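You operate a simulated robot arm through the tools that you are given. There is no shell and no other tool. Be economical: measure what you need, move in short steps, check, and stop when the job is done.

Carry out the task below with a simulated two-armed robot. There is one attempt and no reset: what you move stays moved.

JOB
Wipe the black tile and calibrate the gloss meter on it.
Fine: blue pad, put back; head at TILE, press CAL; end with the head at PARK and the meter off. Set down upright: blue pad. Where these are worked on the way, their far stop is far enough and under half their travel is too little: meter head. What is to be rubbed or washed off counts as gone when no trace of it is left.

Only the result counts: the job must be done as asked and must still hold three seconds after the hand-in. Knocking over, shifting, dropping, spilling or breaking anything else fails it.

ROBOT AND FRAMES
Two 7-joint arms with fingered hands on one trunk that stands fixed in place. Base frame: the origin is at the foot of the trunk, x ahead of it, y to its left, z up; the work surface is at about z = 86.6. Units: cm, rad, N and s.
The left shoulder is at [2.3, 26.9, 107.2], the right one opposite. Payload 5 kg a hand.
Tool frame (each hand has its own): the origin (TCP) lies between the finger pads and is the grasp point; the fingertips stand 4.2 cm ahead of it; z points along the fingers, y is the line along which they close. Largest opening 20.8 cm; the body of the gripper starts 11.9 cm behind the TCP. The gripper is a hand of 4 fingers: y runs from the thumb to the fingers, the wrist lies at [0, 0, -31.7] in the tool frame.
Orientation is told as [roll, pitch, yaw] about the base's x, y, z axes, in that order, counted from this pose: with the fingers straight down and closing along the base's y, the tool's x points along the base's -x, its y along +y and its z along -z.

CONTROLS
- The arms move only by the tool send_rows. It takes "left_rows", "right_rows" or both (then of equal length, played together; a hand with none holds still); each is a list of rows, each an object of numbers (a shift or turn left out is 0): "x", "y", "z": the shift along the tool's x, y, z in cm; "rx", "ry", "rz": the turn, a rotation vector about the tool's x, y, z in rad. In form: [{"x": .., "y": .., "z": .., "rx": .., "ry": .., "rz": ..}, ...]. A call has 1 to 20 rows; each row is the pose to reach, as a shift and turn from the pose commanded when the call began, along the tool's axes at that moment. Each row takes 0.2 s and may step no farther than 5 cm and 0.15 rad from the row before; otherwise, the whole call is refused. Where a pose cannot be reached the arm comes as near as it can. A force on the tool above 50 N (or 10 N above the force at the start of the call, whichever is more), or a blocked arm, ends the call early, and 0.2 s more pass. In this call time passes only in rows, and 0.2 s behind the last. It gives the time, the measured TCP pose, the force on the tool (base axes), the opening and the grip force at its end, in the units of the frame above (readings bear some noise), with the torque about the TCP (base axes, N m) and any sound that the robot's microphone picked up.
- Cameras (640 x 400 px; columns grow to the right, rows downward): "scene" is now at [16.45, -2.16, 135.02]; the picture's right is [-0.25, -0.97, 0.00], its down [-0.42, 0.11, -0.90] and it looks along [0.87, -0.23, -0.44] (base axes); focal length 245 px, centre (320, 200). "left" rides on the left gripper at [-9.3, 0.1, -14.6] in its tool frame; the picture's right is [-0.01, -1.00, 0.00], its down [0.84, -0.01, -0.54] and it looks along [0.54, -0.01, 0.84] (tool axes); focal length 280 px, centre (320, 200). "right" rides on the right gripper at [9.3, 0.1, -14.6] in its tool frame; the picture's right is [-0.01, 1.00, 0.00], its down [-0.84, -0.01, -0.54] and it looks along [-0.54, -0.01, 0.84] (tool axes); focal length 280 px, centre (320, 200). There is no depth. A picture from a camera that has moved, and an enlarged one, comes with that camera's place and axes in the base frame and with its lens.
- grab_frame(camera): a new picture of that camera. It takes no simulated time.
- slide_trunk(by): slides the trunk up (or, below 0, down) by that many cm; the arms and the scene camera ride with it, the base frame stays. It gives what a move gives, with no picture.
- move_fingers(finger1, finger2, finger3, thumb_bend, hand): sets how far each is bent, from 0 (flat) to 100 (curled in); at 30 the hand is open as for a grip, at 70 the pads meet at the TCP. One left out holds its place. A second passes; each finger stops where it meets its share of the squeeze, and holds until it gets a number again. It is the only way to open and close the hand. It gives what a move gives, with no picture; readings hold the bend of each and the force on the fingers (four entries, about 0 where the hand has none), thumb and palm.
- head_to(pan, tilt): turns the head with the scene camera to pan (to the left, within 1.396 rad either way) and tilt (down, from -0.506 to 1.204), counted from straight ahead of the robot. It gives what a move gives.
- close_up(camera, box): a new picture of the part [left, top, right, bottom] of that camera's present view, enlarged. It takes no simulated time.
- hand_in(): hands the job in; it is judged then, once.

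Go step by step. Nothing tells you positions but the pictures and the camera data: compare them with the known pose of the tool, close in by small moves and look again before you grip or let go. The budget is 120 turns and 94 pictures, counting those below and the enlarged ones. Unless the task says otherwise, let go and move clear before handing in, and close with one line.

The tools are called after "Call:" as a command line: name --argument value ..., lists and objects as JSON in quotes. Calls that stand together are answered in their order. send_rows: Moves the arms, as the interface text tells. Its arguments: {"type":"object","properties":{"left_rows":{"type":"array","items":{"type":"object","properties":{"x":{"type":"number"},"y":{"type":"number"},"z":{"type":"number"},"rx":{"type":"number"},"ry":{"type":"number"},"rz":{"type":"number"}}}},"right_rows":{"type":"array","items":{"type":"object","properties":{"x":{"type":"number"},"y":{"type":"number"},"z":{"type":"number"},"rx":{"type":"number"},"ry":{"type":"number"},"rz":{"type":"number"}}}}},"required":[]} The other tools are called the same way: slide_trunk (by) slides the trunk up or down; move_fingers (finger1, finger2, finger3, thumb_bend, hand) moves the fingers one by one; head_to (pan, tilt) turns the head that bears the scene camera; grab_frame (camera) takes a picture; close_up (camera, box) takes an enlarged picture of a part of a camera's view; hand_in () hands the job in.

At the start:

```text
time: 0.0
left_ee_pos: [63.88, 22.04, 127.71]
left_tool_rot: [0.0, 0.001, -0.153]
left_wrist_force: [-0.5, 0.0, -0.6]
left_ft_torque: [-0.02, -0.02, 0.0]
left_gripper_width: 20.79
left_grasp_force: 0.0
left_shape: jaw
left_bend: [30.0, 30.0, 30.0, 30.0]
left_finger forces: [0.1, 0.0, 0.0, 0.1, 0.0, 0.0]
right_ee_pos: [66.61, -40.82, 124.84]
right_tool_rot: [0.0, 0.0, -0.155]
right_wrist_force: [1.1, -0.1, -0.7]
right_ft_torque: [0.01, -0.01, 0.01]
right_gripper_width: 20.8
right_grasp_force: 0.1
right_shape: jaw
right_bend: [30.0, 30.0, 30.0, 30.0]
right_finger forces: [0.1, 0.1, 0.0, 0.0, 0.1, 0.0]
trunk travel left (down, up): [-45.0, 17.1]
head pan, tilt: [-0.257, 0.452]
```

scene: 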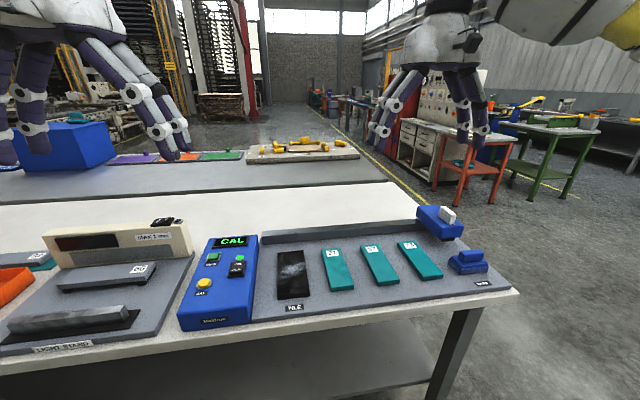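
right: 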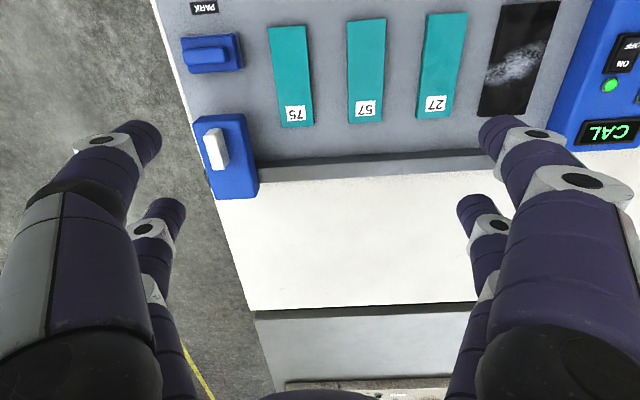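
left: 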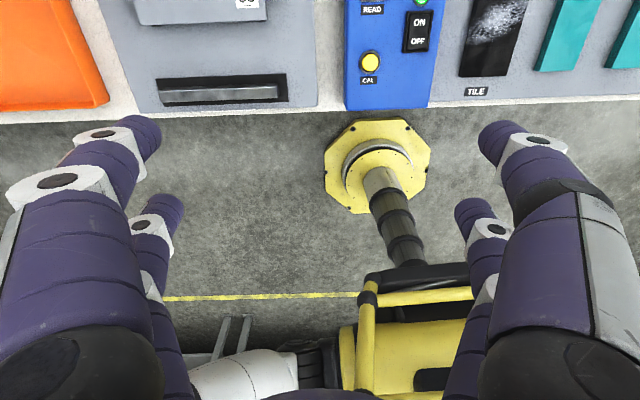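

I see the blue meter box, a tray with the black tile, three teal plaques, and two blue objects on the right (head at PARK and perhaps the pad). I'll take enlarged views first.

Call:
close_up --camera "scene" --box '[380, 190, 530, 310]'

Call:
close_up --camera "scene" --box '[160, 220, 360, 345]'

Call:
close_up --camera "right" --box '[140, 0, 460, 200]'

```text
3.33 times, centred on (455, 250) of scene
camera zoom: at [16.45, -2.16, 135.02], right [-0.25, -0.97, 0.0], down [-0.42, 0.11, -0.9], along [0.87, -0.23, -0.44], focal length 816 px, centre (-130, 33)
```

zoom: 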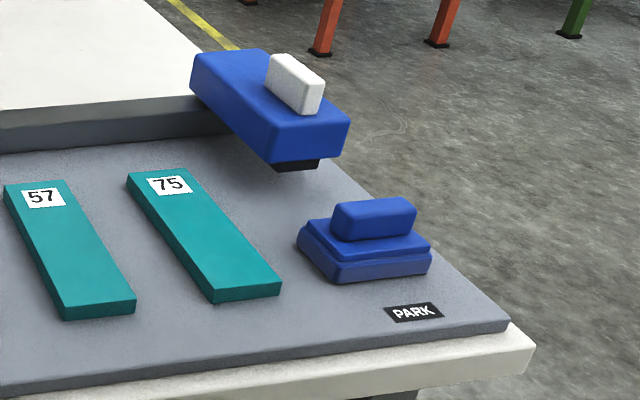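

```text
3.20 times, centred on (260, 282) of scene
camera zoom: at [16.45, -2.16, 135.02], right [-0.25, -0.97, 0.0], down [-0.42, 0.11, -0.9], along [0.87, -0.23, -0.44], focal length 784 px, centre (512, -64)
```

zoom: 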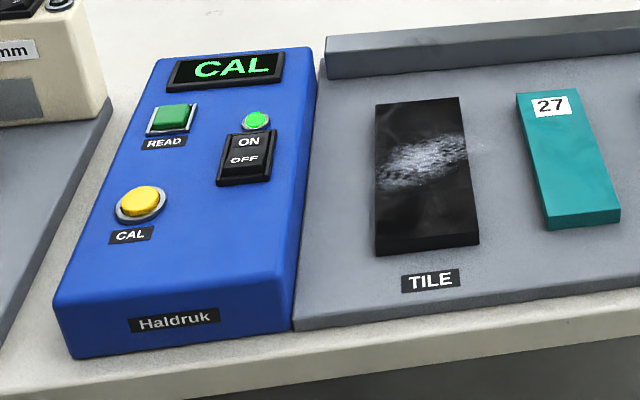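

```text
2.00 times, centred on (300, 100) of right
camera zoom: at [57.47, -39.27, 139.37], right [0.17, 0.99, 0.0], down [0.83, -0.14, 0.54], along [0.53, -0.09, -0.84], focal length 561 px, centre (360, 400)
```

zoom: 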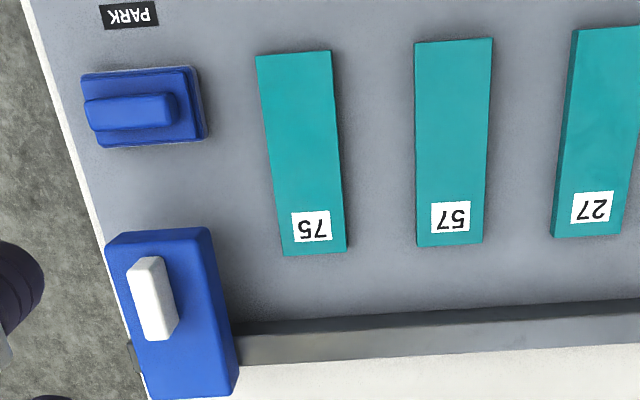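

The head with the white lever is parked on the rail at the right. The pad, with its grip on top, is near (59, -58), and the tile spans roughly x 59–77 around y -8. I'll bring the right hand above the pad, turned so it closes across the grip.

Call:
send_rows --right_rows '[{"x": 0.38, "y": -1.5, "z": 1, "rz": 0.127}, {"x": 0.77, "y": -3, "z": 2, "rz": 0.254}, {"x": 1.15, "y": -4.5, "z": 3, "rz": 0.381}, {"x": 1.53, "y": -6, "z": 4, "rz": 0.508}, {"x": 1.9, "y": -7.5, "z": 5, "rz": 0.635}, {"x": 2.3, "y": -9, "z": 6, "rz": 0.762}, {"x": 2.7, "y": -10.5, "z": 7, "rz": 0.889}, {"x": 3.1, "y": -12, "z": 8, "rz": 1.016}, {"x": 3.4, "y": -13.5, "z": 9, "rz": 1.143}, {"x": 3.8, "y": -15, "z": 10, "rz": 1.27}, {"x": 4.2, "y": -16.5, "z": 11, "rz": 1.397}, {"x": 4.6, "y": -17.9, "z": 12, "rz": 1.526}]'

Call:
move_fingers --hand "right" --finger1 56 --finger2 56 --finger3 56 --thumb_bend 56

Call:
grab_frame --camera "right"

Call:
grab_frame --camera "scene"

```text
time: 2.6
left_ee_pos: [63.84, 21.98, 127.75]
left_tool_rot: [-0.001, -0.001, -0.156]
left_wrist_force: [0.4, 0.5, 0.5]
left_ft_torque: [0.08, 0.01, -0.01]
left_gripper_width: 20.8
left_grasp_force: 0.0
left_shape: jaw
left_bend: [30.0, 30.0, 30.0, 30.0]
left_finger forces: [0.0, 0.1, 0.0, 0.0, 0.0, 0.0]
right_ee_pos: [59.16, -58.05, 112.85]
right_tool_rot: [0.0, 0.0, -1.685]
right_wrist_force: [0.5, -0.5, 0.4]
right_ft_torque: [0.03, -0.01, 0.02]
right_gripper_width: 20.78
right_grasp_force: 0.1
right_shape: jaw
right_bend: [30.0, 30.0, 30.0, 30.0]
right_finger forces: [0.1, 0.0, 0.1, 0.1, 0.0, 0.0]
trunk travel left (down, up): [-45.0, 17.1]
head pan, tilt: [-0.257, 0.452]
```

```text
time: 3.6
left_ee_pos: [63.81, 21.98, 127.72]
left_tool_rot: [0.001, -0.001, -0.152]
left_wrist_force: [-0.1, 0.7, -0.6]
left_ft_torque: [-0.05, 0.01, 0.02]
left_gripper_width: 20.77
left_grasp_force: 0.0
left_shape: jaw
left_bend: [30.0, 30.0, 30.0, 30.0]
left_finger forces: [0.0, 0.0, 0.0, 0.0, 0.1, 0.0]
right_ee_pos: [59.26, -57.84, 112.87]
right_tool_rot: [0.0, -0.002, -1.68]
right_wrist_force: [0.1, -0.6, -0.9]
right_ft_torque: [-0.03, 0.0, 0.0]
right_gripper_width: 8.17
right_grasp_force: 0.0
right_shape: fingers
right_bend: [56.0, 56.0, 56.0, 56.0]
right_finger forces: [0.0, 0.0, 0.1, 0.0, 0.0, 0.0]
trunk travel left (down, up): [-45.0, 17.1]
head pan, tilt: [-0.257, 0.452]
```

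```text
87 pictures are left
camera right: at [60.47, -48.63, 127.38], right [0.99, -0.12, 0.0], down [-0.11, -0.84, 0.54], along [-0.07, -0.53, -0.84], focal length 280 px, centre (320, 200)
```

right: 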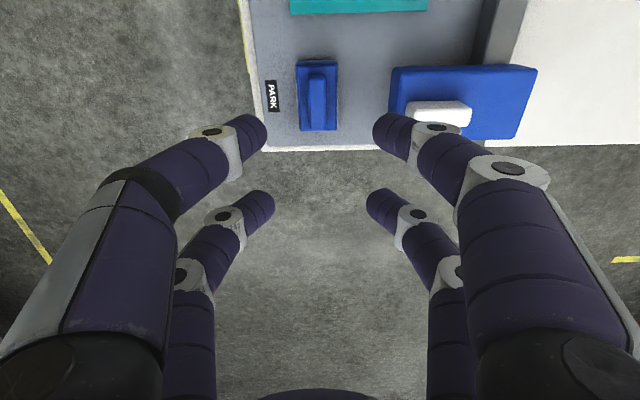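

```text
86 pictures are left
camera scene: at [16.45, -2.15, 135.02], right [-0.25, -0.97, 0.0], down [-0.42, 0.11, -0.9], along [0.87, -0.23, -0.44], focal length 245 px, centre (320, 200)
```

scene: 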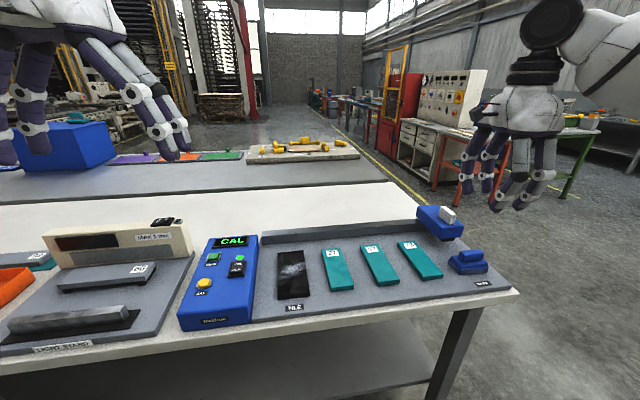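

The pad sits squarely below the tool. I'll narrow the opening a little so the fingers clear the head, come down most of the way and look.

Call:
move_fingers --hand "right" --finger1 61 --finger2 61 --finger3 61 --thumb_bend 61

Call:
send_rows --right_rows '[{"z": 2.5}, {"z": 5}, {"z": 7.5}, {"z": 10}, {"z": 12}, {"z": 14}]'

Call:
grab_frame --camera "right"

Call:
close_up --camera "scene" --box '[380, 150, 540, 310]'

```text
time: 4.6
left_ee_pos: [63.7, 22.19, 127.79]
left_tool_rot: [0.0, 0.0, -0.155]
left_wrist_force: [-1.2, 1.0, 0.6]
left_ft_torque: [0.01, -0.02, 0.04]
left_gripper_width: 20.78
left_grasp_force: 0.1
left_shape: jaw
left_bend: [30.0, 30.0, 30.0, 30.0]
left_finger forces: [0.1, 0.1, 0.0, 0.0, 0.0, 0.0]
right_ee_pos: [59.22, -57.94, 112.75]
right_tool_rot: [-0.001, 0.001, -1.681]
right_wrist_force: [0.4, 0.7, -0.2]
right_ft_torque: [0.0, 0.01, -0.01]
right_gripper_width: 5.59
right_grasp_force: 0.1
right_shape: fingers
right_bend: [61.0, 61.0, 61.0, 61.0]
right_finger forces: [0.0, 0.0, 0.0, 0.1, 0.0, 0.1]
trunk travel left (down, up): [-45.0, 17.1]
head pan, tilt: [-0.257, 0.452]
```

```text
time: 6.0
left_ee_pos: [63.75, 21.92, 127.72]
left_tool_rot: [0.0, -0.001, -0.155]
left_wrist_force: [1.1, 0.3, -0.4]
left_ft_torque: [0.07, 0.0, 0.0]
left_gripper_width: 20.78
left_grasp_force: 0.1
left_shape: jaw
left_bend: [30.0, 30.0, 30.0, 30.0]
left_finger forces: [0.1, 0.0, 0.0, 0.1, 0.0, 0.0]
right_ee_pos: [59.14, -57.85, 98.77]
right_tool_rot: [0.0, 0.0, -1.68]
right_wrist_force: [-0.3, 0.6, -0.5]
right_ft_torque: [0.02, -0.01, 0.0]
right_gripper_width: 5.62
right_grasp_force: 0.0
right_shape: fingers
right_bend: [61.0, 61.0, 61.0, 61.0]
right_finger forces: [0.0, 0.1, 0.0, 0.0, 0.0, 0.0]
trunk travel left (down, up): [-45.0, 17.1]
head pan, tilt: [-0.257, 0.452]
```

```text
85 pictures are left
camera right: at [60.45, -48.65, 113.32], right [0.99, -0.12, 0.0], down [-0.11, -0.84, 0.54], along [-0.07, -0.53, -0.84], focal length 280 px, centre (320, 200)
```

right: 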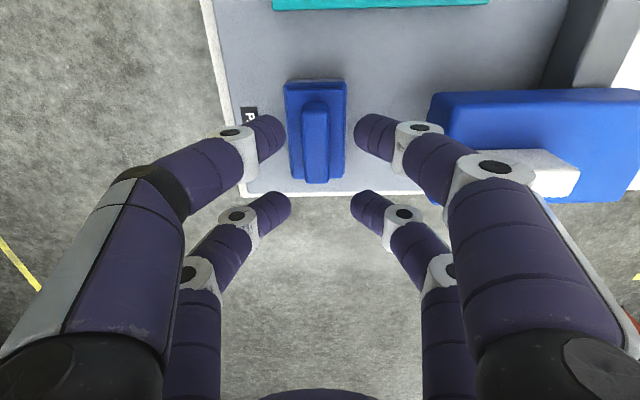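

```text
2.50 times, centred on (460, 230) of scene
camera zoom: at [16.47, -2.19, 135.01], right [-0.25, -0.97, 0.0], down [-0.42, 0.11, -0.9], along [0.87, -0.23, -0.44], focal length 612 px, centre (-30, 125)
```

zoom: 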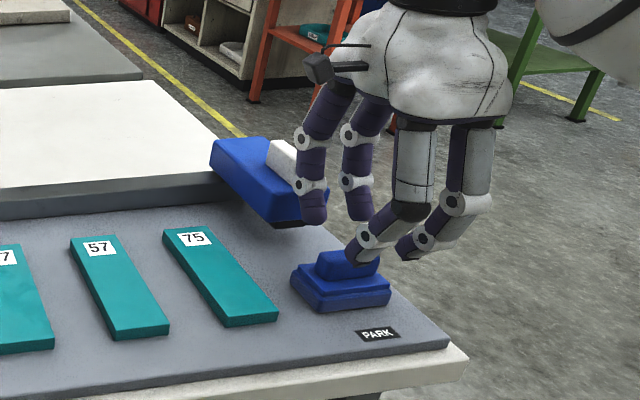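

Call:
close_up --camera "right" --box '[240, 60, 400, 220]'

```text
2.50 times, centred on (320, 140) of right
camera zoom: at [60.45, -48.65, 113.32], right [0.99, -0.12, 0.0], down [-0.11, -0.84, 0.54], along [-0.07, -0.53, -0.84], focal length 701 px, centre (320, 350)
```

zoom: 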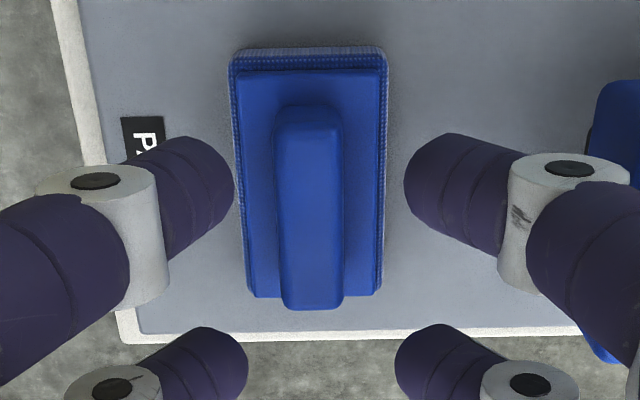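

Call:
send_rows --right_rows '[{"y": -0.3, "z": 2}, {"y": -0.3, "z": 3.5}, {"y": -0.3, "z": 4.5}]'

Call:
close_up --camera "right" --box '[220, 80, 420, 240]'

Call:
close_up --camera "scene" --box '[430, 220, 510, 290]'

```text
time: 6.8
left_ee_pos: [63.86, 22.04, 127.74]
left_tool_rot: [0.0, 0.0, -0.156]
left_wrist_force: [0.1, -0.6, -0.5]
left_ft_torque: [0.04, 0.06, -0.04]
left_gripper_width: 20.79
left_grasp_force: 0.1
left_shape: jaw
left_bend: [30.0, 30.0, 30.0, 30.0]
left_finger forces: [0.0, 0.0, 0.0, 0.0, 0.0, 0.1]
right_ee_pos: [58.94, -57.76, 94.28]
right_tool_rot: [0.001, 0.0, -1.682]
right_wrist_force: [0.7, -0.1, 0.2]
right_ft_torque: [0.03, 0.01, 0.0]
right_gripper_width: 5.58
right_grasp_force: 0.1
right_shape: fingers
right_bend: [61.0, 61.0, 61.0, 61.0]
right_finger forces: [0.0, 0.0, 0.1, 0.0, 0.0, 0.1]
trunk travel left (down, up): [-45.0, 17.1]
head pan, tilt: [-0.257, 0.452]
```

```text
2.50 times, centred on (320, 160) of right
camera zoom: at [60.12, -48.59, 108.86], right [0.99, -0.13, 0.0], down [-0.11, -0.84, 0.54], along [-0.07, -0.53, -0.84], focal length 701 px, centre (320, 300)
```

zoom: 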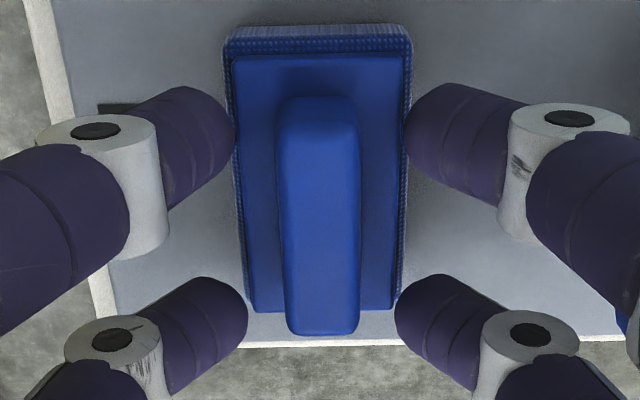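

```text
5.71 times, centred on (470, 255) of scene
camera zoom: at [16.46, -2.19, 135.01], right [-0.25, -0.97, 0.0], down [-0.42, 0.11, -0.9], along [0.87, -0.23, -0.44], focal length 1399 px, centre (-537, -114)
```

zoom: 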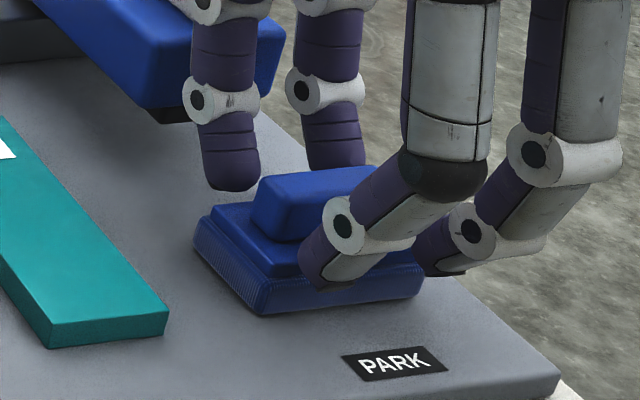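

Fingertips straddle the grip at mid-height, centred. I'll close on it now.

Call:
move_fingers --hand "right" --finger1 74 --finger2 74 --finger3 74 --thumb_bend 74

Call:
close_up --camera "right" --box '[220, 80, 420, 240]'

```text
time: 7.8
left_ee_pos: [63.77, 22.07, 127.85]
left_tool_rot: [0.0, 0.001, -0.154]
left_wrist_force: [0.1, -1.1, 0.0]
left_ft_torque: [0.0, 0.05, 0.01]
left_gripper_width: 20.8
left_grasp_force: 0.0
left_shape: jaw
left_bend: [30.0, 30.0, 30.0, 30.0]
left_finger forces: [0.0, 0.0, 0.0, 0.1, 0.1, 0.0]
right_ee_pos: [58.91, -57.9, 94.32]
right_tool_rot: [0.0, 0.0, -1.681]
right_wrist_force: [-1.0, -0.5, 0.2]
right_ft_torque: [0.01, -0.02, -0.05]
right_gripper_width: 2.69
right_grasp_force: 25.5
right_shape: fingers
right_bend: [65.0, 66.0, 67.0, 69.0]
right_finger forces: [13.9, 11.1, 10.5, 0.0, 15.5, 0.1]
trunk travel left (down, up): [-45.0, 17.1]
head pan, tilt: [-0.257, 0.452]
```

```text
2.50 times, centred on (320, 160) of right
camera zoom: at [60.12, -48.55, 108.88], right [0.99, -0.12, 0.0], down [-0.1, -0.84, 0.54], along [-0.07, -0.53, -0.84], focal length 701 px, centre (320, 300)
```

zoom: 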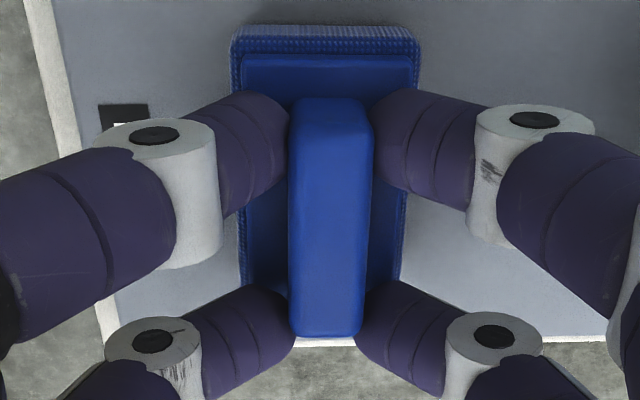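

Grip holds. Lift, then carry toward the tile.

Call:
send_rows --right_rows '[{"z": -1}, {"z": -3}, {"z": -6}, {"z": -10}]'

Call:
send_rows --right_rows '[{"x": 2, "y": -0.1}, {"x": 5, "y": -0.3}, {"x": 9, "y": -0.5}, {"x": 13, "y": -0.7}, {"x": 17, "y": -0.9}, {"x": 21, "y": -1.1}, {"x": 25, "y": -1.3}, {"x": 29, "y": -1.5}, {"x": 33, "y": -1.7}, {"x": 37, "y": -1.9}, {"x": 40, "y": -2}]'

Call:
grab_frame --camera "scene"

Call:
grab_frame --camera "right"

```text
time: 8.8
left_ee_pos: [63.69, 22.13, 127.81]
left_tool_rot: [-0.001, 0.0, -0.154]
left_wrist_force: [-1.7, 1.6, -0.1]
left_ft_torque: [-0.23, -0.13, 0.0]
left_gripper_width: 20.8
left_grasp_force: 0.1
left_shape: jaw
left_bend: [30.0, 30.0, 30.0, 30.0]
left_finger forces: [0.1, 0.0, 0.0, 0.1, 0.1, 0.0]
right_ee_pos: [58.88, -57.61, 104.38]
right_tool_rot: [0.001, -0.003, -1.681]
right_wrist_force: [-1.2, 0.9, -1.5]
right_ft_torque: [-0.09, -0.09, -0.03]
right_gripper_width: 2.67
right_grasp_force: 24.8
right_shape: fingers
right_bend: [65.0, 66.0, 67.0, 69.0]
right_finger forces: [13.6, 10.9, 10.4, 0.1, 15.2, 0.0]
trunk travel left (down, up): [-45.0, 17.1]
head pan, tilt: [-0.257, 0.452]
```

```text
time: 11.2
left_ee_pos: [63.8, 22.12, 127.67]
left_tool_rot: [-0.003, -0.001, -0.153]
left_wrist_force: [-0.2, 1.0, -0.4]
left_ft_torque: [-0.13, 0.01, 0.02]
left_gripper_width: 20.79
left_grasp_force: 0.1
left_shape: jaw
left_bend: [30.0, 30.0, 30.0, 30.0]
left_finger forces: [0.0, 0.1, 0.1, 0.1, 0.0, 0.0]
right_ee_pos: [61.43, -17.64, 104.48]
right_tool_rot: [-0.001, 0.001, -1.682]
right_wrist_force: [0.5, 0.2, -1.8]
right_ft_torque: [-0.06, 0.03, 0.01]
right_gripper_width: 2.67
right_grasp_force: 24.5
right_shape: fingers
right_bend: [65.0, 66.0, 67.0, 69.0]
right_finger forces: [13.7, 10.6, 10.0, 0.0, 14.9, 0.1]
trunk travel left (down, up): [-45.0, 17.1]
head pan, tilt: [-0.257, 0.452]
```

```text
79 pictures are left
camera scene: at [16.45, -2.12, 135.02], right [-0.25, -0.97, 0.0], down [-0.42, 0.11, -0.9], along [0.87, -0.23, -0.44], focal length 245 px, centre (320, 200)
```

scene: 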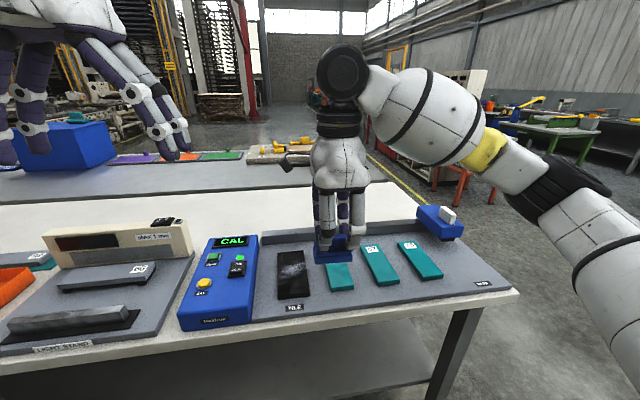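

```text
78 pictures are left
camera right: at [62.57, -8.42, 118.96], right [0.99, -0.12, 0.0], down [-0.1, -0.84, 0.54], along [-0.07, -0.53, -0.84], focal length 280 px, centre (320, 200)
```

right: 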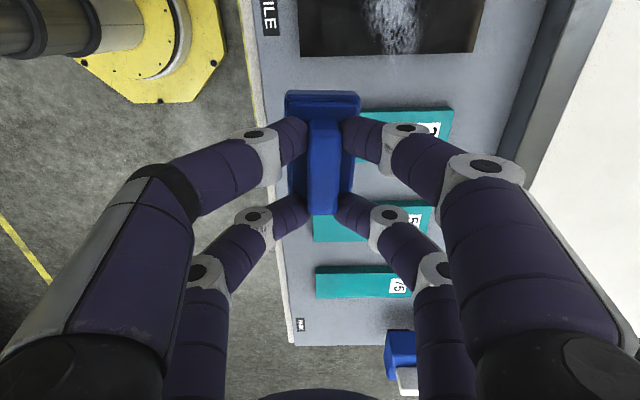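

The tile lies ahead, with the smudge around x 66–72. I'll move the pad over it, still above, and check.

Call:
send_rows --right_rows '[{"x": 3, "y": 2}, {"x": 6, "y": 4}, {"x": 9, "y": 5.5}, {"x": 10.5, "y": 6.4}, {"x": 10.5, "y": 6.4, "z": 3}, {"x": 10.5, "y": 6.4, "z": 6}]'

Call:
close_up --camera "scene" --box '[240, 200, 400, 320]'

Call:
grab_frame --camera "right"

```text
time: 12.6
left_ee_pos: [63.84, 22.03, 127.73]
left_tool_rot: [0.0, -0.001, -0.153]
left_wrist_force: [0.5, -0.7, -0.6]
left_ft_torque: [0.01, 0.06, 0.04]
left_gripper_width: 20.8
left_grasp_force: 0.0
left_shape: jaw
left_bend: [30.0, 30.0, 30.0, 30.0]
left_finger forces: [0.0, 0.1, 0.0, 0.0, 0.0, 0.0]
right_ee_pos: [69.03, -8.12, 98.28]
right_tool_rot: [0.001, 0.003, -1.68]
right_wrist_force: [0.2, -0.7, -0.1]
right_ft_torque: [0.04, 0.0, -0.02]
right_gripper_width: 2.68
right_grasp_force: 24.9
right_shape: fingers
right_bend: [65.0, 66.0, 67.0, 69.0]
right_finger forces: [13.5, 10.7, 10.0, 0.0, 14.9, 0.1]
trunk travel left (down, up): [-45.0, 17.1]
head pan, tilt: [-0.257, 0.452]
```

```text
3.33 times, centred on (320, 260) of scene
camera zoom: at [16.48, -2.17, 135.01], right [-0.25, -0.97, 0.0], down [-0.42, 0.11, -0.9], along [0.87, -0.23, -0.44], focal length 816 px, centre (320, 0)
```

zoom: 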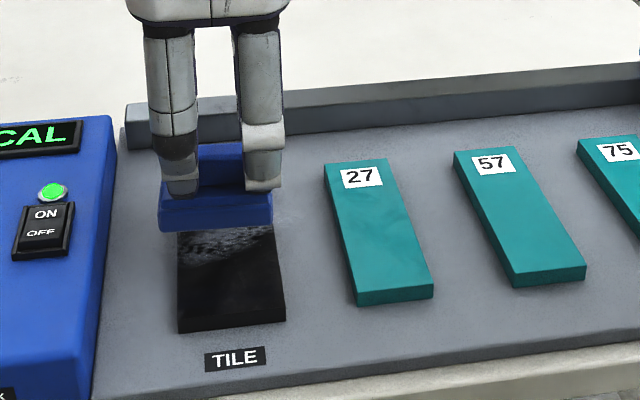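

```text
76 pictures are left
camera right: at [70.22, 1.2, 112.9], right [0.99, -0.12, 0.0], down [-0.11, -0.84, 0.54], along [-0.07, -0.53, -0.84], focal length 280 px, centre (320, 200)
```

right: 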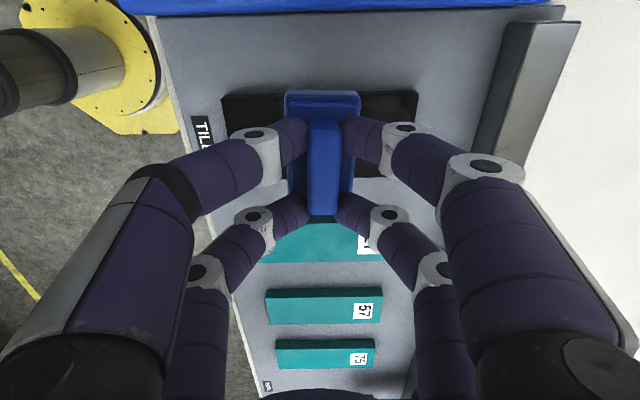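

The pad is slightly too far toward +y, so I'll shift it and lower gently until it touches.

Call:
send_rows --right_rows '[{"x": -0.4, "z": 1}, {"x": -0.4, "z": 2}, {"x": -0.4, "z": 2.6}]'

Call:
close_up --camera "scene" --box '[260, 220, 360, 300]'

```text
time: 13.4
left_ee_pos: [63.77, 22.05, 127.75]
left_tool_rot: [0.0, -0.002, -0.154]
left_wrist_force: [0.1, -0.9, -0.4]
left_ft_torque: [0.02, -0.05, -0.02]
left_gripper_width: 20.79
left_grasp_force: 0.1
left_shape: jaw
left_bend: [30.0, 30.0, 30.0, 30.0]
left_finger forces: [0.1, 0.0, 0.1, 0.1, 0.0, 0.1]
right_ee_pos: [68.93, -8.46, 95.77]
right_tool_rot: [0.003, 0.002, -1.681]
right_wrist_force: [0.6, 0.2, 4.3]
right_ft_torque: [-0.02, -0.21, -0.03]
right_gripper_width: 2.65
right_grasp_force: 27.2
right_shape: fingers
right_bend: [65.0, 66.0, 67.0, 69.0]
right_finger forces: [16.7, 11.3, 11.6, 0.0, 15.3, 0.1]
trunk travel left (down, up): [-45.0, 17.1]
head pan, tilt: [-0.257, 0.452]
```

```text
5.00 times, centred on (310, 260) of scene
camera zoom: at [16.4, -2.15, 135.04], right [-0.25, -0.97, 0.0], down [-0.42, 0.11, -0.9], along [0.87, -0.23, -0.44], focal length 1224 px, centre (370, -100)
```

zoom: 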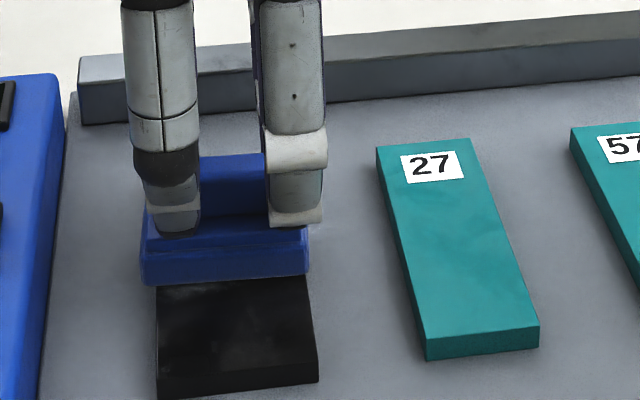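

Contact at about 4 N. I'll press slightly more and sweep along the tile.

Call:
send_rows --right_rows '[{"z": 0.15}, {"y": 1.5, "z": 0.2}, {"y": 3, "z": 0.2}, {"y": 4.5, "z": 0.2}, {"y": 3, "z": 0.2}, {"y": 1.5, "z": 0.2}, {"y": 0, "z": 0.2}, {"y": -1.5, "z": 0.2}, {"y": -3, "z": 0.2}, {"y": -4.5, "z": 0.2}, {"y": -5.8, "z": 0.2}, {"y": -4, "z": 0.2}, {"y": -2, "z": 0.2}, {"y": 0, "z": 0.2}, {"y": 2, "z": 0.2}, {"y": 4.5, "z": 0.2}, {"y": 2, "z": 0.2}, {"y": 0, "z": 0.2}, {"y": -2, "z": 0.2}, {"y": -4, "z": 0.2}]'

Call:
send_rows --right_rows '[{"z": -3}, {"z": -6}, {"y": -3, "z": -8}, {"y": -7, "z": -8}, {"x": -4, "y": -7, "z": -8}, {"x": -8, "y": -7, "z": -8}]'

Call:
close_up --camera "scene" --box '[260, 220, 360, 300]'

Call:
grab_frame --camera "right"

```text
time: 17.6
left_ee_pos: [63.87, 22.04, 127.79]
left_tool_rot: [0.001, -0.002, -0.153]
left_wrist_force: [-1.6, 0.0, 1.0]
left_ft_torque: [0.0, -0.03, -0.01]
left_gripper_width: 20.76
left_grasp_force: 0.0
left_shape: jaw
left_bend: [30.0, 30.0, 30.0, 30.0]
left_finger forces: [0.0, 0.1, 0.0, 0.0, 0.1, 0.0]
right_ee_pos: [64.8, -7.9, 95.53]
right_tool_rot: [0.002, -0.002, -1.681]
right_wrist_force: [10.0, -0.1, 24.5]
right_ft_torque: [0.09, -1.12, -0.07]
right_gripper_width: 2.67
right_grasp_force: 38.5
right_shape: fingers
right_bend: [63.0, 66.0, 67.0, 68.0]
right_finger forces: [33.2, 22.7, 8.2, 0.0, 12.9, 0.0]
trunk travel left (down, up): [-45.0, 17.1]
head pan, tilt: [-0.257, 0.452]
```

```text
time: 19.0
left_ee_pos: [63.71, 21.93, 127.74]
left_tool_rot: [-0.001, 0.001, -0.155]
left_wrist_force: [0.1, -0.6, 0.1]
left_ft_torque: [0.09, -0.03, -0.04]
left_gripper_width: 20.82
left_grasp_force: 0.1
left_shape: jaw
left_bend: [30.0, 30.0, 30.0, 30.0]
left_finger forces: [0.1, 0.1, 0.0, 0.0, 0.0, 0.0]
right_ee_pos: [57.08, -15.12, 103.26]
right_tool_rot: [0.002, 0.0, -1.681]
right_wrist_force: [0.9, -0.5, -1.1]
right_ft_torque: [-0.01, 0.0, -0.01]
right_gripper_width: 2.64
right_grasp_force: 23.9
right_shape: fingers
right_bend: [64.0, 66.0, 67.0, 68.0]
right_finger forces: [14.4, 9.7, 11.1, 0.0, 12.7, 0.0]
trunk travel left (down, up): [-45.0, 17.1]
head pan, tilt: [-0.257, 0.452]
```

```text
5.00 times, centred on (310, 260) of scene
camera zoom: at [16.46, -2.18, 135.02], right [-0.25, -0.97, 0.0], down [-0.42, 0.11, -0.9], along [0.87, -0.23, -0.44], focal length 1224 px, centre (370, -100)
```

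zoom: 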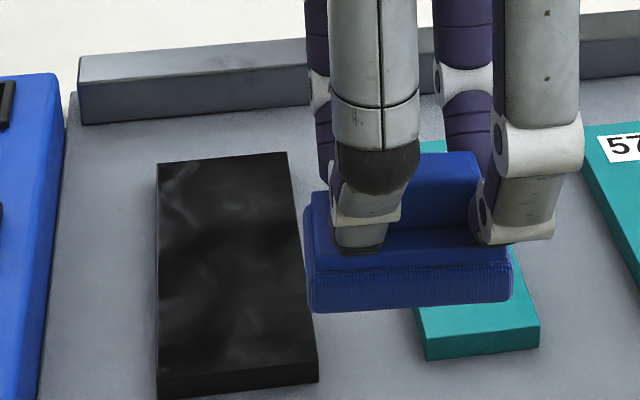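

```text
73 pictures are left
camera right: at [58.26, -6.0, 117.89], right [0.99, -0.12, 0.0], down [-0.1, -0.84, 0.54], along [-0.07, -0.53, -0.84], focal length 280 px, centre (320, 200)
```

right: 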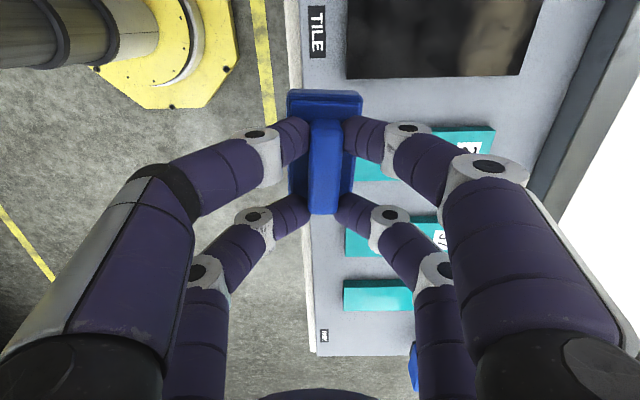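

Call:
close_up --camera "right" --box '[330, 0, 550, 90]'

Call:
close_up --camera "scene" --box '[268, 240, 318, 305]'

```text
2.91 times, centred on (440, 45) of right
camera zoom: at [58.26, -6.0, 117.89], right [0.99, -0.12, 0.0], down [-0.1, -0.84, 0.54], along [-0.07, -0.53, -0.84], focal length 816 px, centre (-29, 651)
```

zoom: 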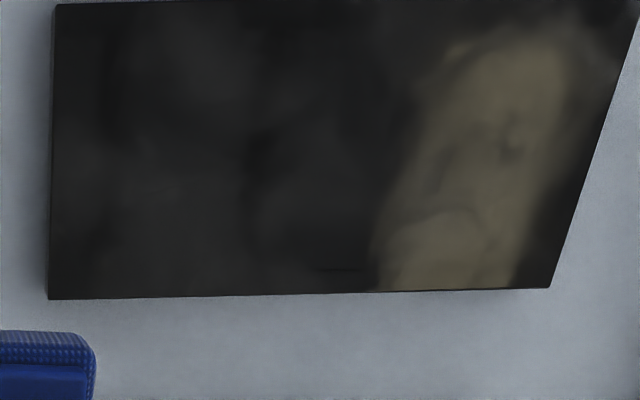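

```text
6.15 times, centred on (293, 272) of scene
camera zoom: at [16.46, -2.18, 135.02], right [-0.25, -0.97, 0.0], down [-0.42, 0.11, -0.9], along [0.87, -0.23, -0.44], focal length 1507 px, centre (486, -246)
```

zoom: 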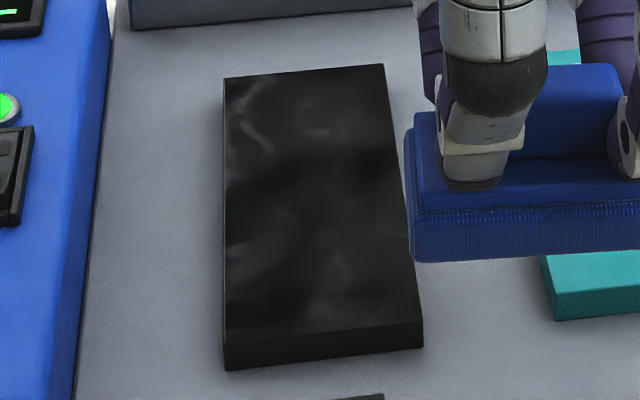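

Only soft reflections remain as far as I can see. I'll do one more pass with small sideways offsets for certainty.

Call:
send_rows --right_rows '[{"x": 4, "y": 3}, {"x": 8.7, "y": 4.5}, {"x": 8.7, "y": 8, "z": 2}, {"x": 8.7, "y": 11, "z": 5}, {"x": 8.7, "y": 11, "z": 7.5}, {"x": 8.7, "y": 11, "z": 7.9}, {"x": 8.7, "y": 13, "z": 7.9}, {"x": 8.7, "y": 16, "z": 7.9}, {"x": 8.7, "y": 13, "z": 7.9}, {"x": 8.7, "y": 10, "z": 7.9}, {"x": 8.7, "y": 7, "z": 7.9}, {"x": 8.7, "y": 4.9, "z": 7.9}, {"x": 8, "y": 4.9, "z": 7.9}, {"x": 7.3, "y": 5, "z": 7.9}, {"x": 7.3, "y": 8, "z": 7.9}, {"x": 7.3, "y": 11, "z": 7.9}, {"x": 7.3, "y": 14, "z": 7.9}, {"x": 7.3, "y": 16, "z": 7.9}, {"x": 7.3, "y": 13, "z": 7.9}, {"x": 7.3, "y": 10, "z": 7.9}]'

Call:
send_rows --right_rows '[{"z": -3}, {"z": -7}, {"x": -3, "y": -3, "z": -9}, {"x": -6.5, "y": -6, "z": -9}, {"x": -11, "y": -8, "z": -9}]'

Call:
close_up --camera "scene" --box '[240, 220, 360, 310]'

Call:
close_up --camera "right" --box '[240, 60, 400, 220]'

```text
time: 23.2
left_ee_pos: [63.78, 22.19, 127.72]
left_tool_rot: [0.0, 0.001, -0.153]
left_wrist_force: [0.5, 0.3, 0.8]
left_ft_torque: [-0.02, -0.01, -0.01]
left_gripper_width: 20.77
left_grasp_force: 0.0
left_shape: jaw
left_bend: [30.0, 30.0, 30.0, 30.0]
left_finger forces: [0.1, 0.0, 0.0, 0.1, 0.0, 0.0]
right_ee_pos: [67.8, -9.09, 95.77]
right_tool_rot: [-0.001, 0.001, -1.681]
right_wrist_force: [3.0, -0.2, 6.0]
right_ft_torque: [0.15, -0.46, -0.1]
right_gripper_width: 2.67
right_grasp_force: 29.4
right_shape: fingers
right_bend: [64.0, 66.0, 67.0, 68.0]
right_finger forces: [25.0, 11.5, 8.1, 0.0, 13.0, 0.0]
trunk travel left (down, up): [-45.0, 17.1]
head pan, tilt: [-0.257, 0.452]
```

```text
time: 24.4
left_ee_pos: [63.77, 21.87, 127.8]
left_tool_rot: [0.003, -0.002, -0.157]
left_wrist_force: [-0.5, -1.8, -0.6]
left_ft_torque: [0.3, -0.14, -0.01]
left_gripper_width: 20.79
left_grasp_force: 0.0
left_shape: jaw
left_bend: [30.0, 30.0, 30.0, 30.0]
left_finger forces: [0.1, 0.0, 0.0, 0.1, 0.1, 0.1]
right_ee_pos: [58.65, -19.31, 104.91]
right_tool_rot: [-0.001, 0.001, -1.683]
right_wrist_force: [0.2, -0.4, -0.2]
right_ft_torque: [0.08, -0.03, 0.02]
right_gripper_width: 2.68
right_grasp_force: 23.7
right_shape: fingers
right_bend: [64.0, 66.0, 67.0, 68.0]
right_finger forces: [14.9, 9.6, 10.2, 0.0, 12.7, 0.0]
trunk travel left (down, up): [-45.0, 17.1]
head pan, tilt: [-0.257, 0.452]
```

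```text
4.44 times, centred on (300, 265) of scene
camera zoom: at [16.41, -2.27, 135.03], right [-0.25, -0.97, 0.0], down [-0.42, 0.11, -0.9], along [0.87, -0.23, -0.44], focal length 1088 px, centre (409, -89)
```

zoom: 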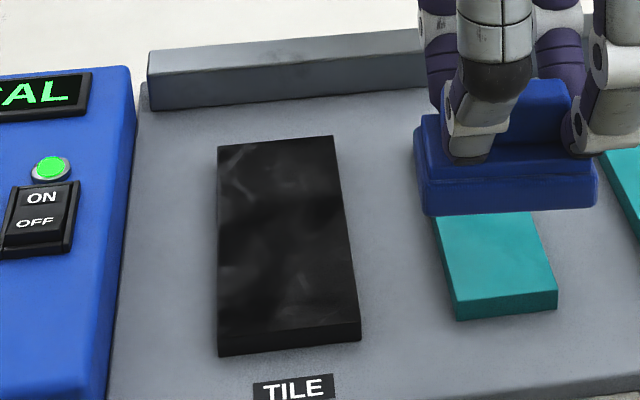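

```text
2.50 times, centred on (320, 140) of right
camera zoom: at [59.91, -10.04, 119.44], right [0.99, -0.13, 0.0], down [-0.11, -0.84, 0.54], along [-0.07, -0.53, -0.84], focal length 701 px, centre (320, 350)
```

zoom: 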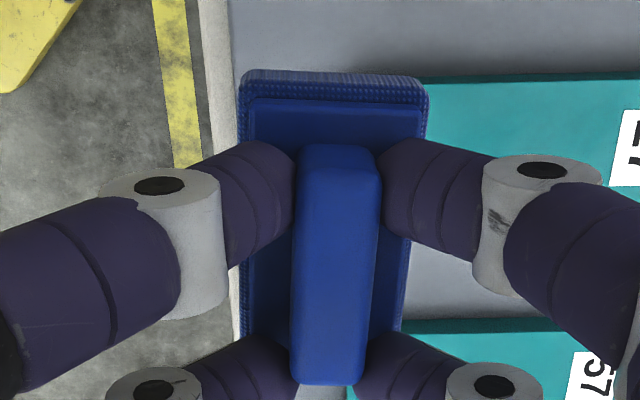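

Tile is clean and the pad sits unchanged in the hand. I'll carry it back above its original spot.

Call:
send_rows --right_rows '[{"x": -3, "y": 0.3, "rz": -0.01}, {"x": -7, "y": 0.8, "rz": -0.02}, {"x": -11, "y": 1.2, "rz": -0.03}, {"x": -15, "y": 1.7, "rz": -0.04}, {"x": -19, "y": 2.1, "rz": -0.04}, {"x": -23, "y": 2.5, "rz": -0.04}, {"x": -27, "y": 3, "rz": -0.04}, {"x": -31, "y": 3.4, "rz": -0.04}, {"x": -35, "y": 3.9, "rz": -0.04}, {"x": -38.3, "y": 4.2, "rz": -0.04}, {"x": -38.3, "y": 4.2, "rz": -0.04, "z": 2}, {"x": -38.3, "y": 4.2, "rz": -0.04, "z": 5}, {"x": -38.3, "y": 4.2, "rz": -0.04, "z": 7.5}]'

Call:
close_up --camera "scene" --box '[430, 220, 510, 290]'

Call:
grab_frame --camera "right"

```text
time: 27.2
left_ee_pos: [63.81, 21.93, 127.59]
left_tool_rot: [0.0, 0.001, -0.154]
left_wrist_force: [0.9, -0.7, 0.8]
left_ft_torque: [0.03, 0.05, -0.01]
left_gripper_width: 20.81
left_grasp_force: 0.0
left_shape: jaw
left_bend: [30.0, 30.0, 30.0, 30.0]
left_finger forces: [0.0, 0.0, 0.0, 0.0, 0.0, 0.1]
right_ee_pos: [58.78, -57.47, 97.04]
right_tool_rot: [0.0, 0.0, -1.639]
right_wrist_force: [0.0, -0.6, -0.9]
right_ft_torque: [0.03, 0.0, 0.01]
right_gripper_width: 2.67
right_grasp_force: 23.3
right_shape: fingers
right_bend: [64.0, 66.0, 67.0, 68.0]
right_finger forces: [14.5, 9.4, 10.1, 0.0, 12.4, 0.0]
trunk travel left (down, up): [-45.0, 17.1]
head pan, tilt: [-0.257, 0.452]
```

```text
5.71 times, centred on (470, 255) of scene
camera zoom: at [16.48, -2.18, 135.01], right [-0.25, -0.97, 0.0], down [-0.42, 0.11, -0.9], along [0.87, -0.23, -0.44], focal length 1399 px, centre (-537, -114)
```

zoom: 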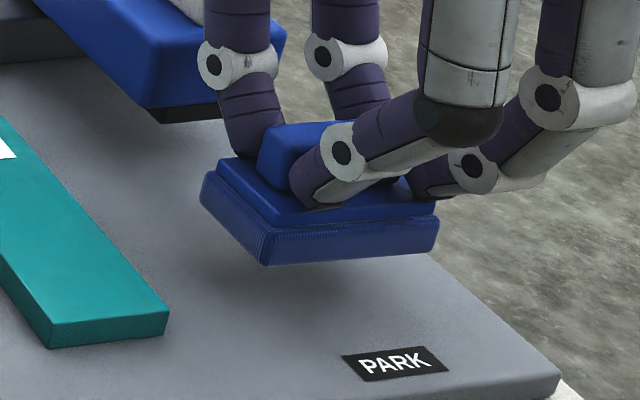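

```text
67 pictures are left
camera right: at [59.59, -48.24, 111.62], right [1.0, -0.08, 0.0], down [-0.07, -0.84, 0.54], along [-0.05, -0.54, -0.84], focal length 280 px, centre (320, 200)
```

right: 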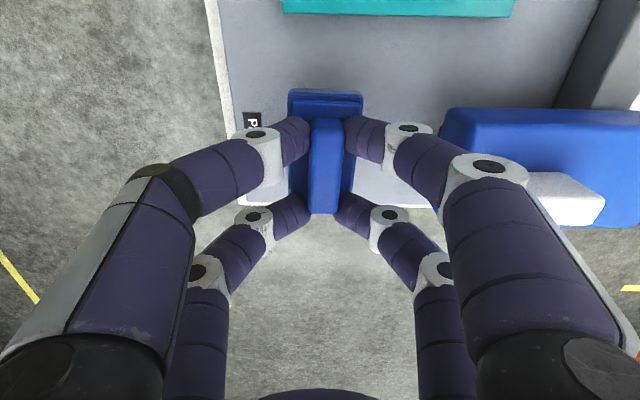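

Call:
send_rows --right_rows '[{"x": -0.35, "z": 1}, {"x": -0.35, "z": 2}, {"x": -0.35, "z": 2.5}]'

Call:
close_up --camera "scene" --box '[430, 220, 510, 290]'

```text
time: 28.0
left_ee_pos: [63.82, 22.03, 127.79]
left_tool_rot: [0.0, -0.001, -0.154]
left_wrist_force: [-0.6, 0.3, -0.2]
left_ft_torque: [0.02, 0.0, 0.0]
left_gripper_width: 20.8
left_grasp_force: 0.1
left_shape: jaw
left_bend: [30.0, 30.0, 30.0, 30.0]
left_finger forces: [0.0, 0.0, 0.0, 0.1, 0.0, 0.1]
right_ee_pos: [58.6, -58.02, 94.56]
right_tool_rot: [0.0, 0.0, -1.644]
right_wrist_force: [0.3, -1.1, -1.9]
right_ft_torque: [0.0, 0.0, 0.01]
right_gripper_width: 2.65
right_grasp_force: 23.0
right_shape: fingers
right_bend: [64.0, 66.0, 67.0, 68.0]
right_finger forces: [14.3, 9.6, 10.0, 0.0, 12.5, 0.0]
trunk travel left (down, up): [-45.0, 17.1]
head pan, tilt: [-0.257, 0.452]
```

```text
5.71 times, centred on (470, 255) of scene
camera zoom: at [16.46, -2.18, 135.02], right [-0.25, -0.97, 0.0], down [-0.42, 0.11, -0.9], along [0.87, -0.23, -0.44], focal length 1399 px, centre (-537, -114)
```

zoom: 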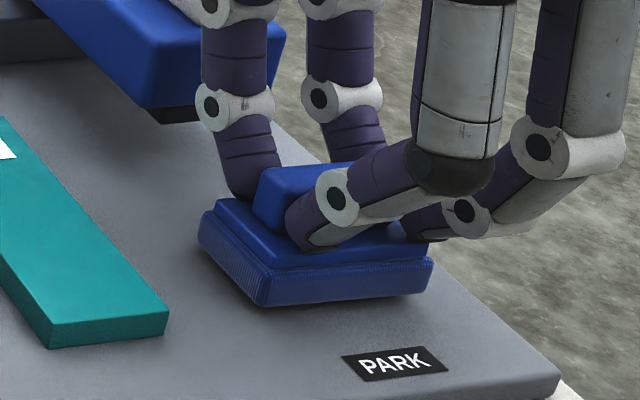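

Call:
send_rows --right_rows '[{"z": 0.2}, {"z": 0.4}]'

Call:
close_up --camera "scene" --box '[430, 220, 510, 290]'

```text
time: 28.6
left_ee_pos: [63.88, 22.07, 127.8]
left_tool_rot: [0.0, -0.002, -0.154]
left_wrist_force: [0.6, -0.7, 0.2]
left_ft_torque: [0.04, 0.04, 0.01]
left_gripper_width: 20.78
left_grasp_force: 0.1
left_shape: jaw
left_bend: [30.0, 30.0, 30.0, 30.0]
left_finger forces: [0.0, 0.0, 0.0, 0.0, 0.0, 0.1]
right_ee_pos: [58.68, -57.95, 94.22]
right_tool_rot: [0.002, 0.0, -1.642]
right_wrist_force: [-0.9, -0.9, 8.1]
right_ft_torque: [0.21, -0.19, -0.01]
right_gripper_width: 2.66
right_grasp_force: 27.4
right_shape: fingers
right_bend: [64.0, 66.0, 67.0, 68.0]
right_finger forces: [20.3, 9.2, 10.8, 0.1, 14.2, 0.0]
trunk travel left (down, up): [-45.0, 17.1]
head pan, tilt: [-0.257, 0.452]
```

```text
5.71 times, centred on (470, 255) of scene
camera zoom: at [16.41, -2.14, 135.04], right [-0.25, -0.97, 0.0], down [-0.42, 0.11, -0.9], along [0.87, -0.23, -0.44], focal length 1399 px, centre (-537, -114)
```

zoom: 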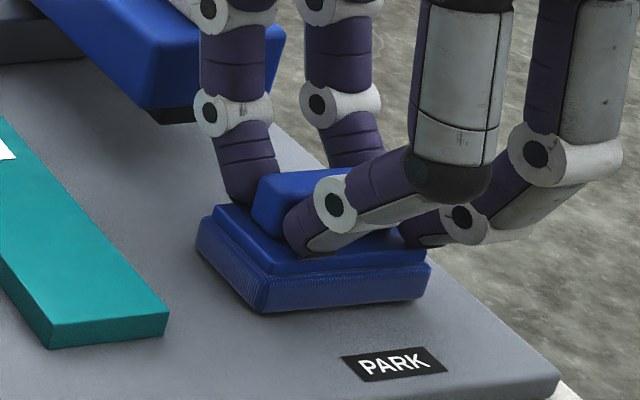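

Pad rests where it started. I'll release and rise.

Call:
move_fingers --hand "right" --finger1 60 --finger2 60 --finger3 60 --thumb_bend 60

Call:
send_rows --right_rows '[{"z": -1}, {"z": -3}, {"z": -6}, {"z": -10}, {"z": -14}, {"z": -17}]'

Call:
close_up --camera "scene" --box '[380, 190, 530, 310]'

Call:
grab_frame --camera "right"

```text
time: 29.6
left_ee_pos: [63.81, 22.07, 127.7]
left_tool_rot: [-0.001, 0.0, -0.154]
left_wrist_force: [0.2, 0.4, -0.7]
left_ft_torque: [-0.03, 0.01, 0.04]
left_gripper_width: 20.79
left_grasp_force: 0.1
left_shape: jaw
left_bend: [30.0, 30.0, 30.0, 30.0]
left_finger forces: [0.0, 0.0, 0.0, 0.1, 0.1, 0.0]
right_ee_pos: [58.55, -58.1, 94.2]
right_tool_rot: [0.0, -0.001, -1.641]
right_wrist_force: [0.3, 0.3, 0.1]
right_ft_torque: [-0.01, -0.01, -0.01]
right_gripper_width: 5.97
right_grasp_force: 0.0
right_shape: fingers
right_bend: [60.0, 60.0, 60.0, 60.0]
right_finger forces: [0.0, 0.1, 0.0, 0.0, 0.0, 0.0]
trunk travel left (down, up): [-45.0, 17.1]
head pan, tilt: [-0.257, 0.452]
```

```text
time: 31.0
left_ee_pos: [63.83, 22.12, 127.81]
left_tool_rot: [-0.001, 0.0, -0.154]
left_wrist_force: [0.6, 0.0, 1.2]
left_ft_torque: [-0.11, -0.01, 0.02]
left_gripper_width: 20.78
left_grasp_force: 0.1
left_shape: jaw
left_bend: [30.0, 30.0, 30.0, 30.0]
left_finger forces: [0.0, 0.0, 0.0, 0.1, 0.0, 0.0]
right_ee_pos: [58.49, -57.76, 111.12]
right_tool_rot: [-0.002, 0.0, -1.64]
right_wrist_force: [0.6, 0.7, -0.6]
right_ft_torque: [-0.03, 0.03, 0.01]
right_gripper_width: 6.0
right_grasp_force: 0.0
right_shape: fingers
right_bend: [60.0, 60.0, 60.0, 60.0]
right_finger forces: [0.0, 0.1, 0.0, 0.1, 0.1, 0.1]
trunk travel left (down, up): [-45.0, 17.1]
head pan, tilt: [-0.257, 0.452]
```

```text
3.33 times, centred on (455, 250) of scene
camera zoom: at [16.46, -2.13, 135.03], right [-0.25, -0.97, 0.0], down [-0.42, 0.11, -0.9], along [0.87, -0.23, -0.44], focal length 816 px, centre (-130, 33)
```

zoom: 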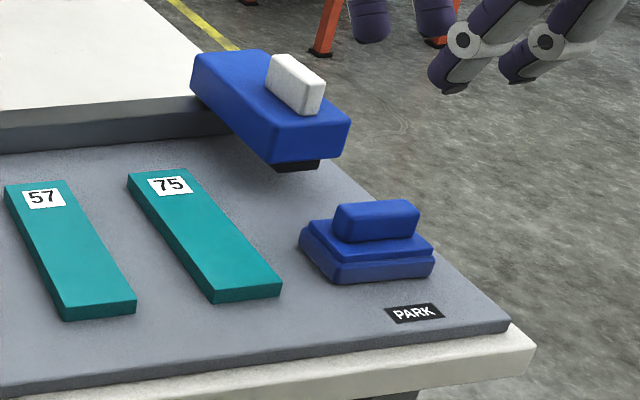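

```text
63 pictures are left
camera right: at [59.38, -48.43, 125.73], right [1.0, -0.08, 0.0], down [-0.07, -0.84, 0.54], along [-0.05, -0.54, -0.84], focal length 280 px, centre (320, 200)
```

right: 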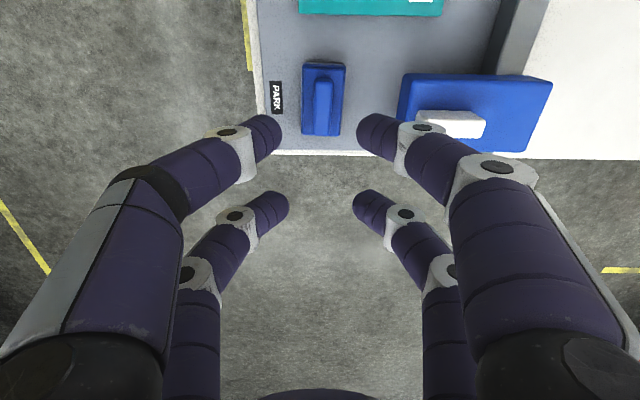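

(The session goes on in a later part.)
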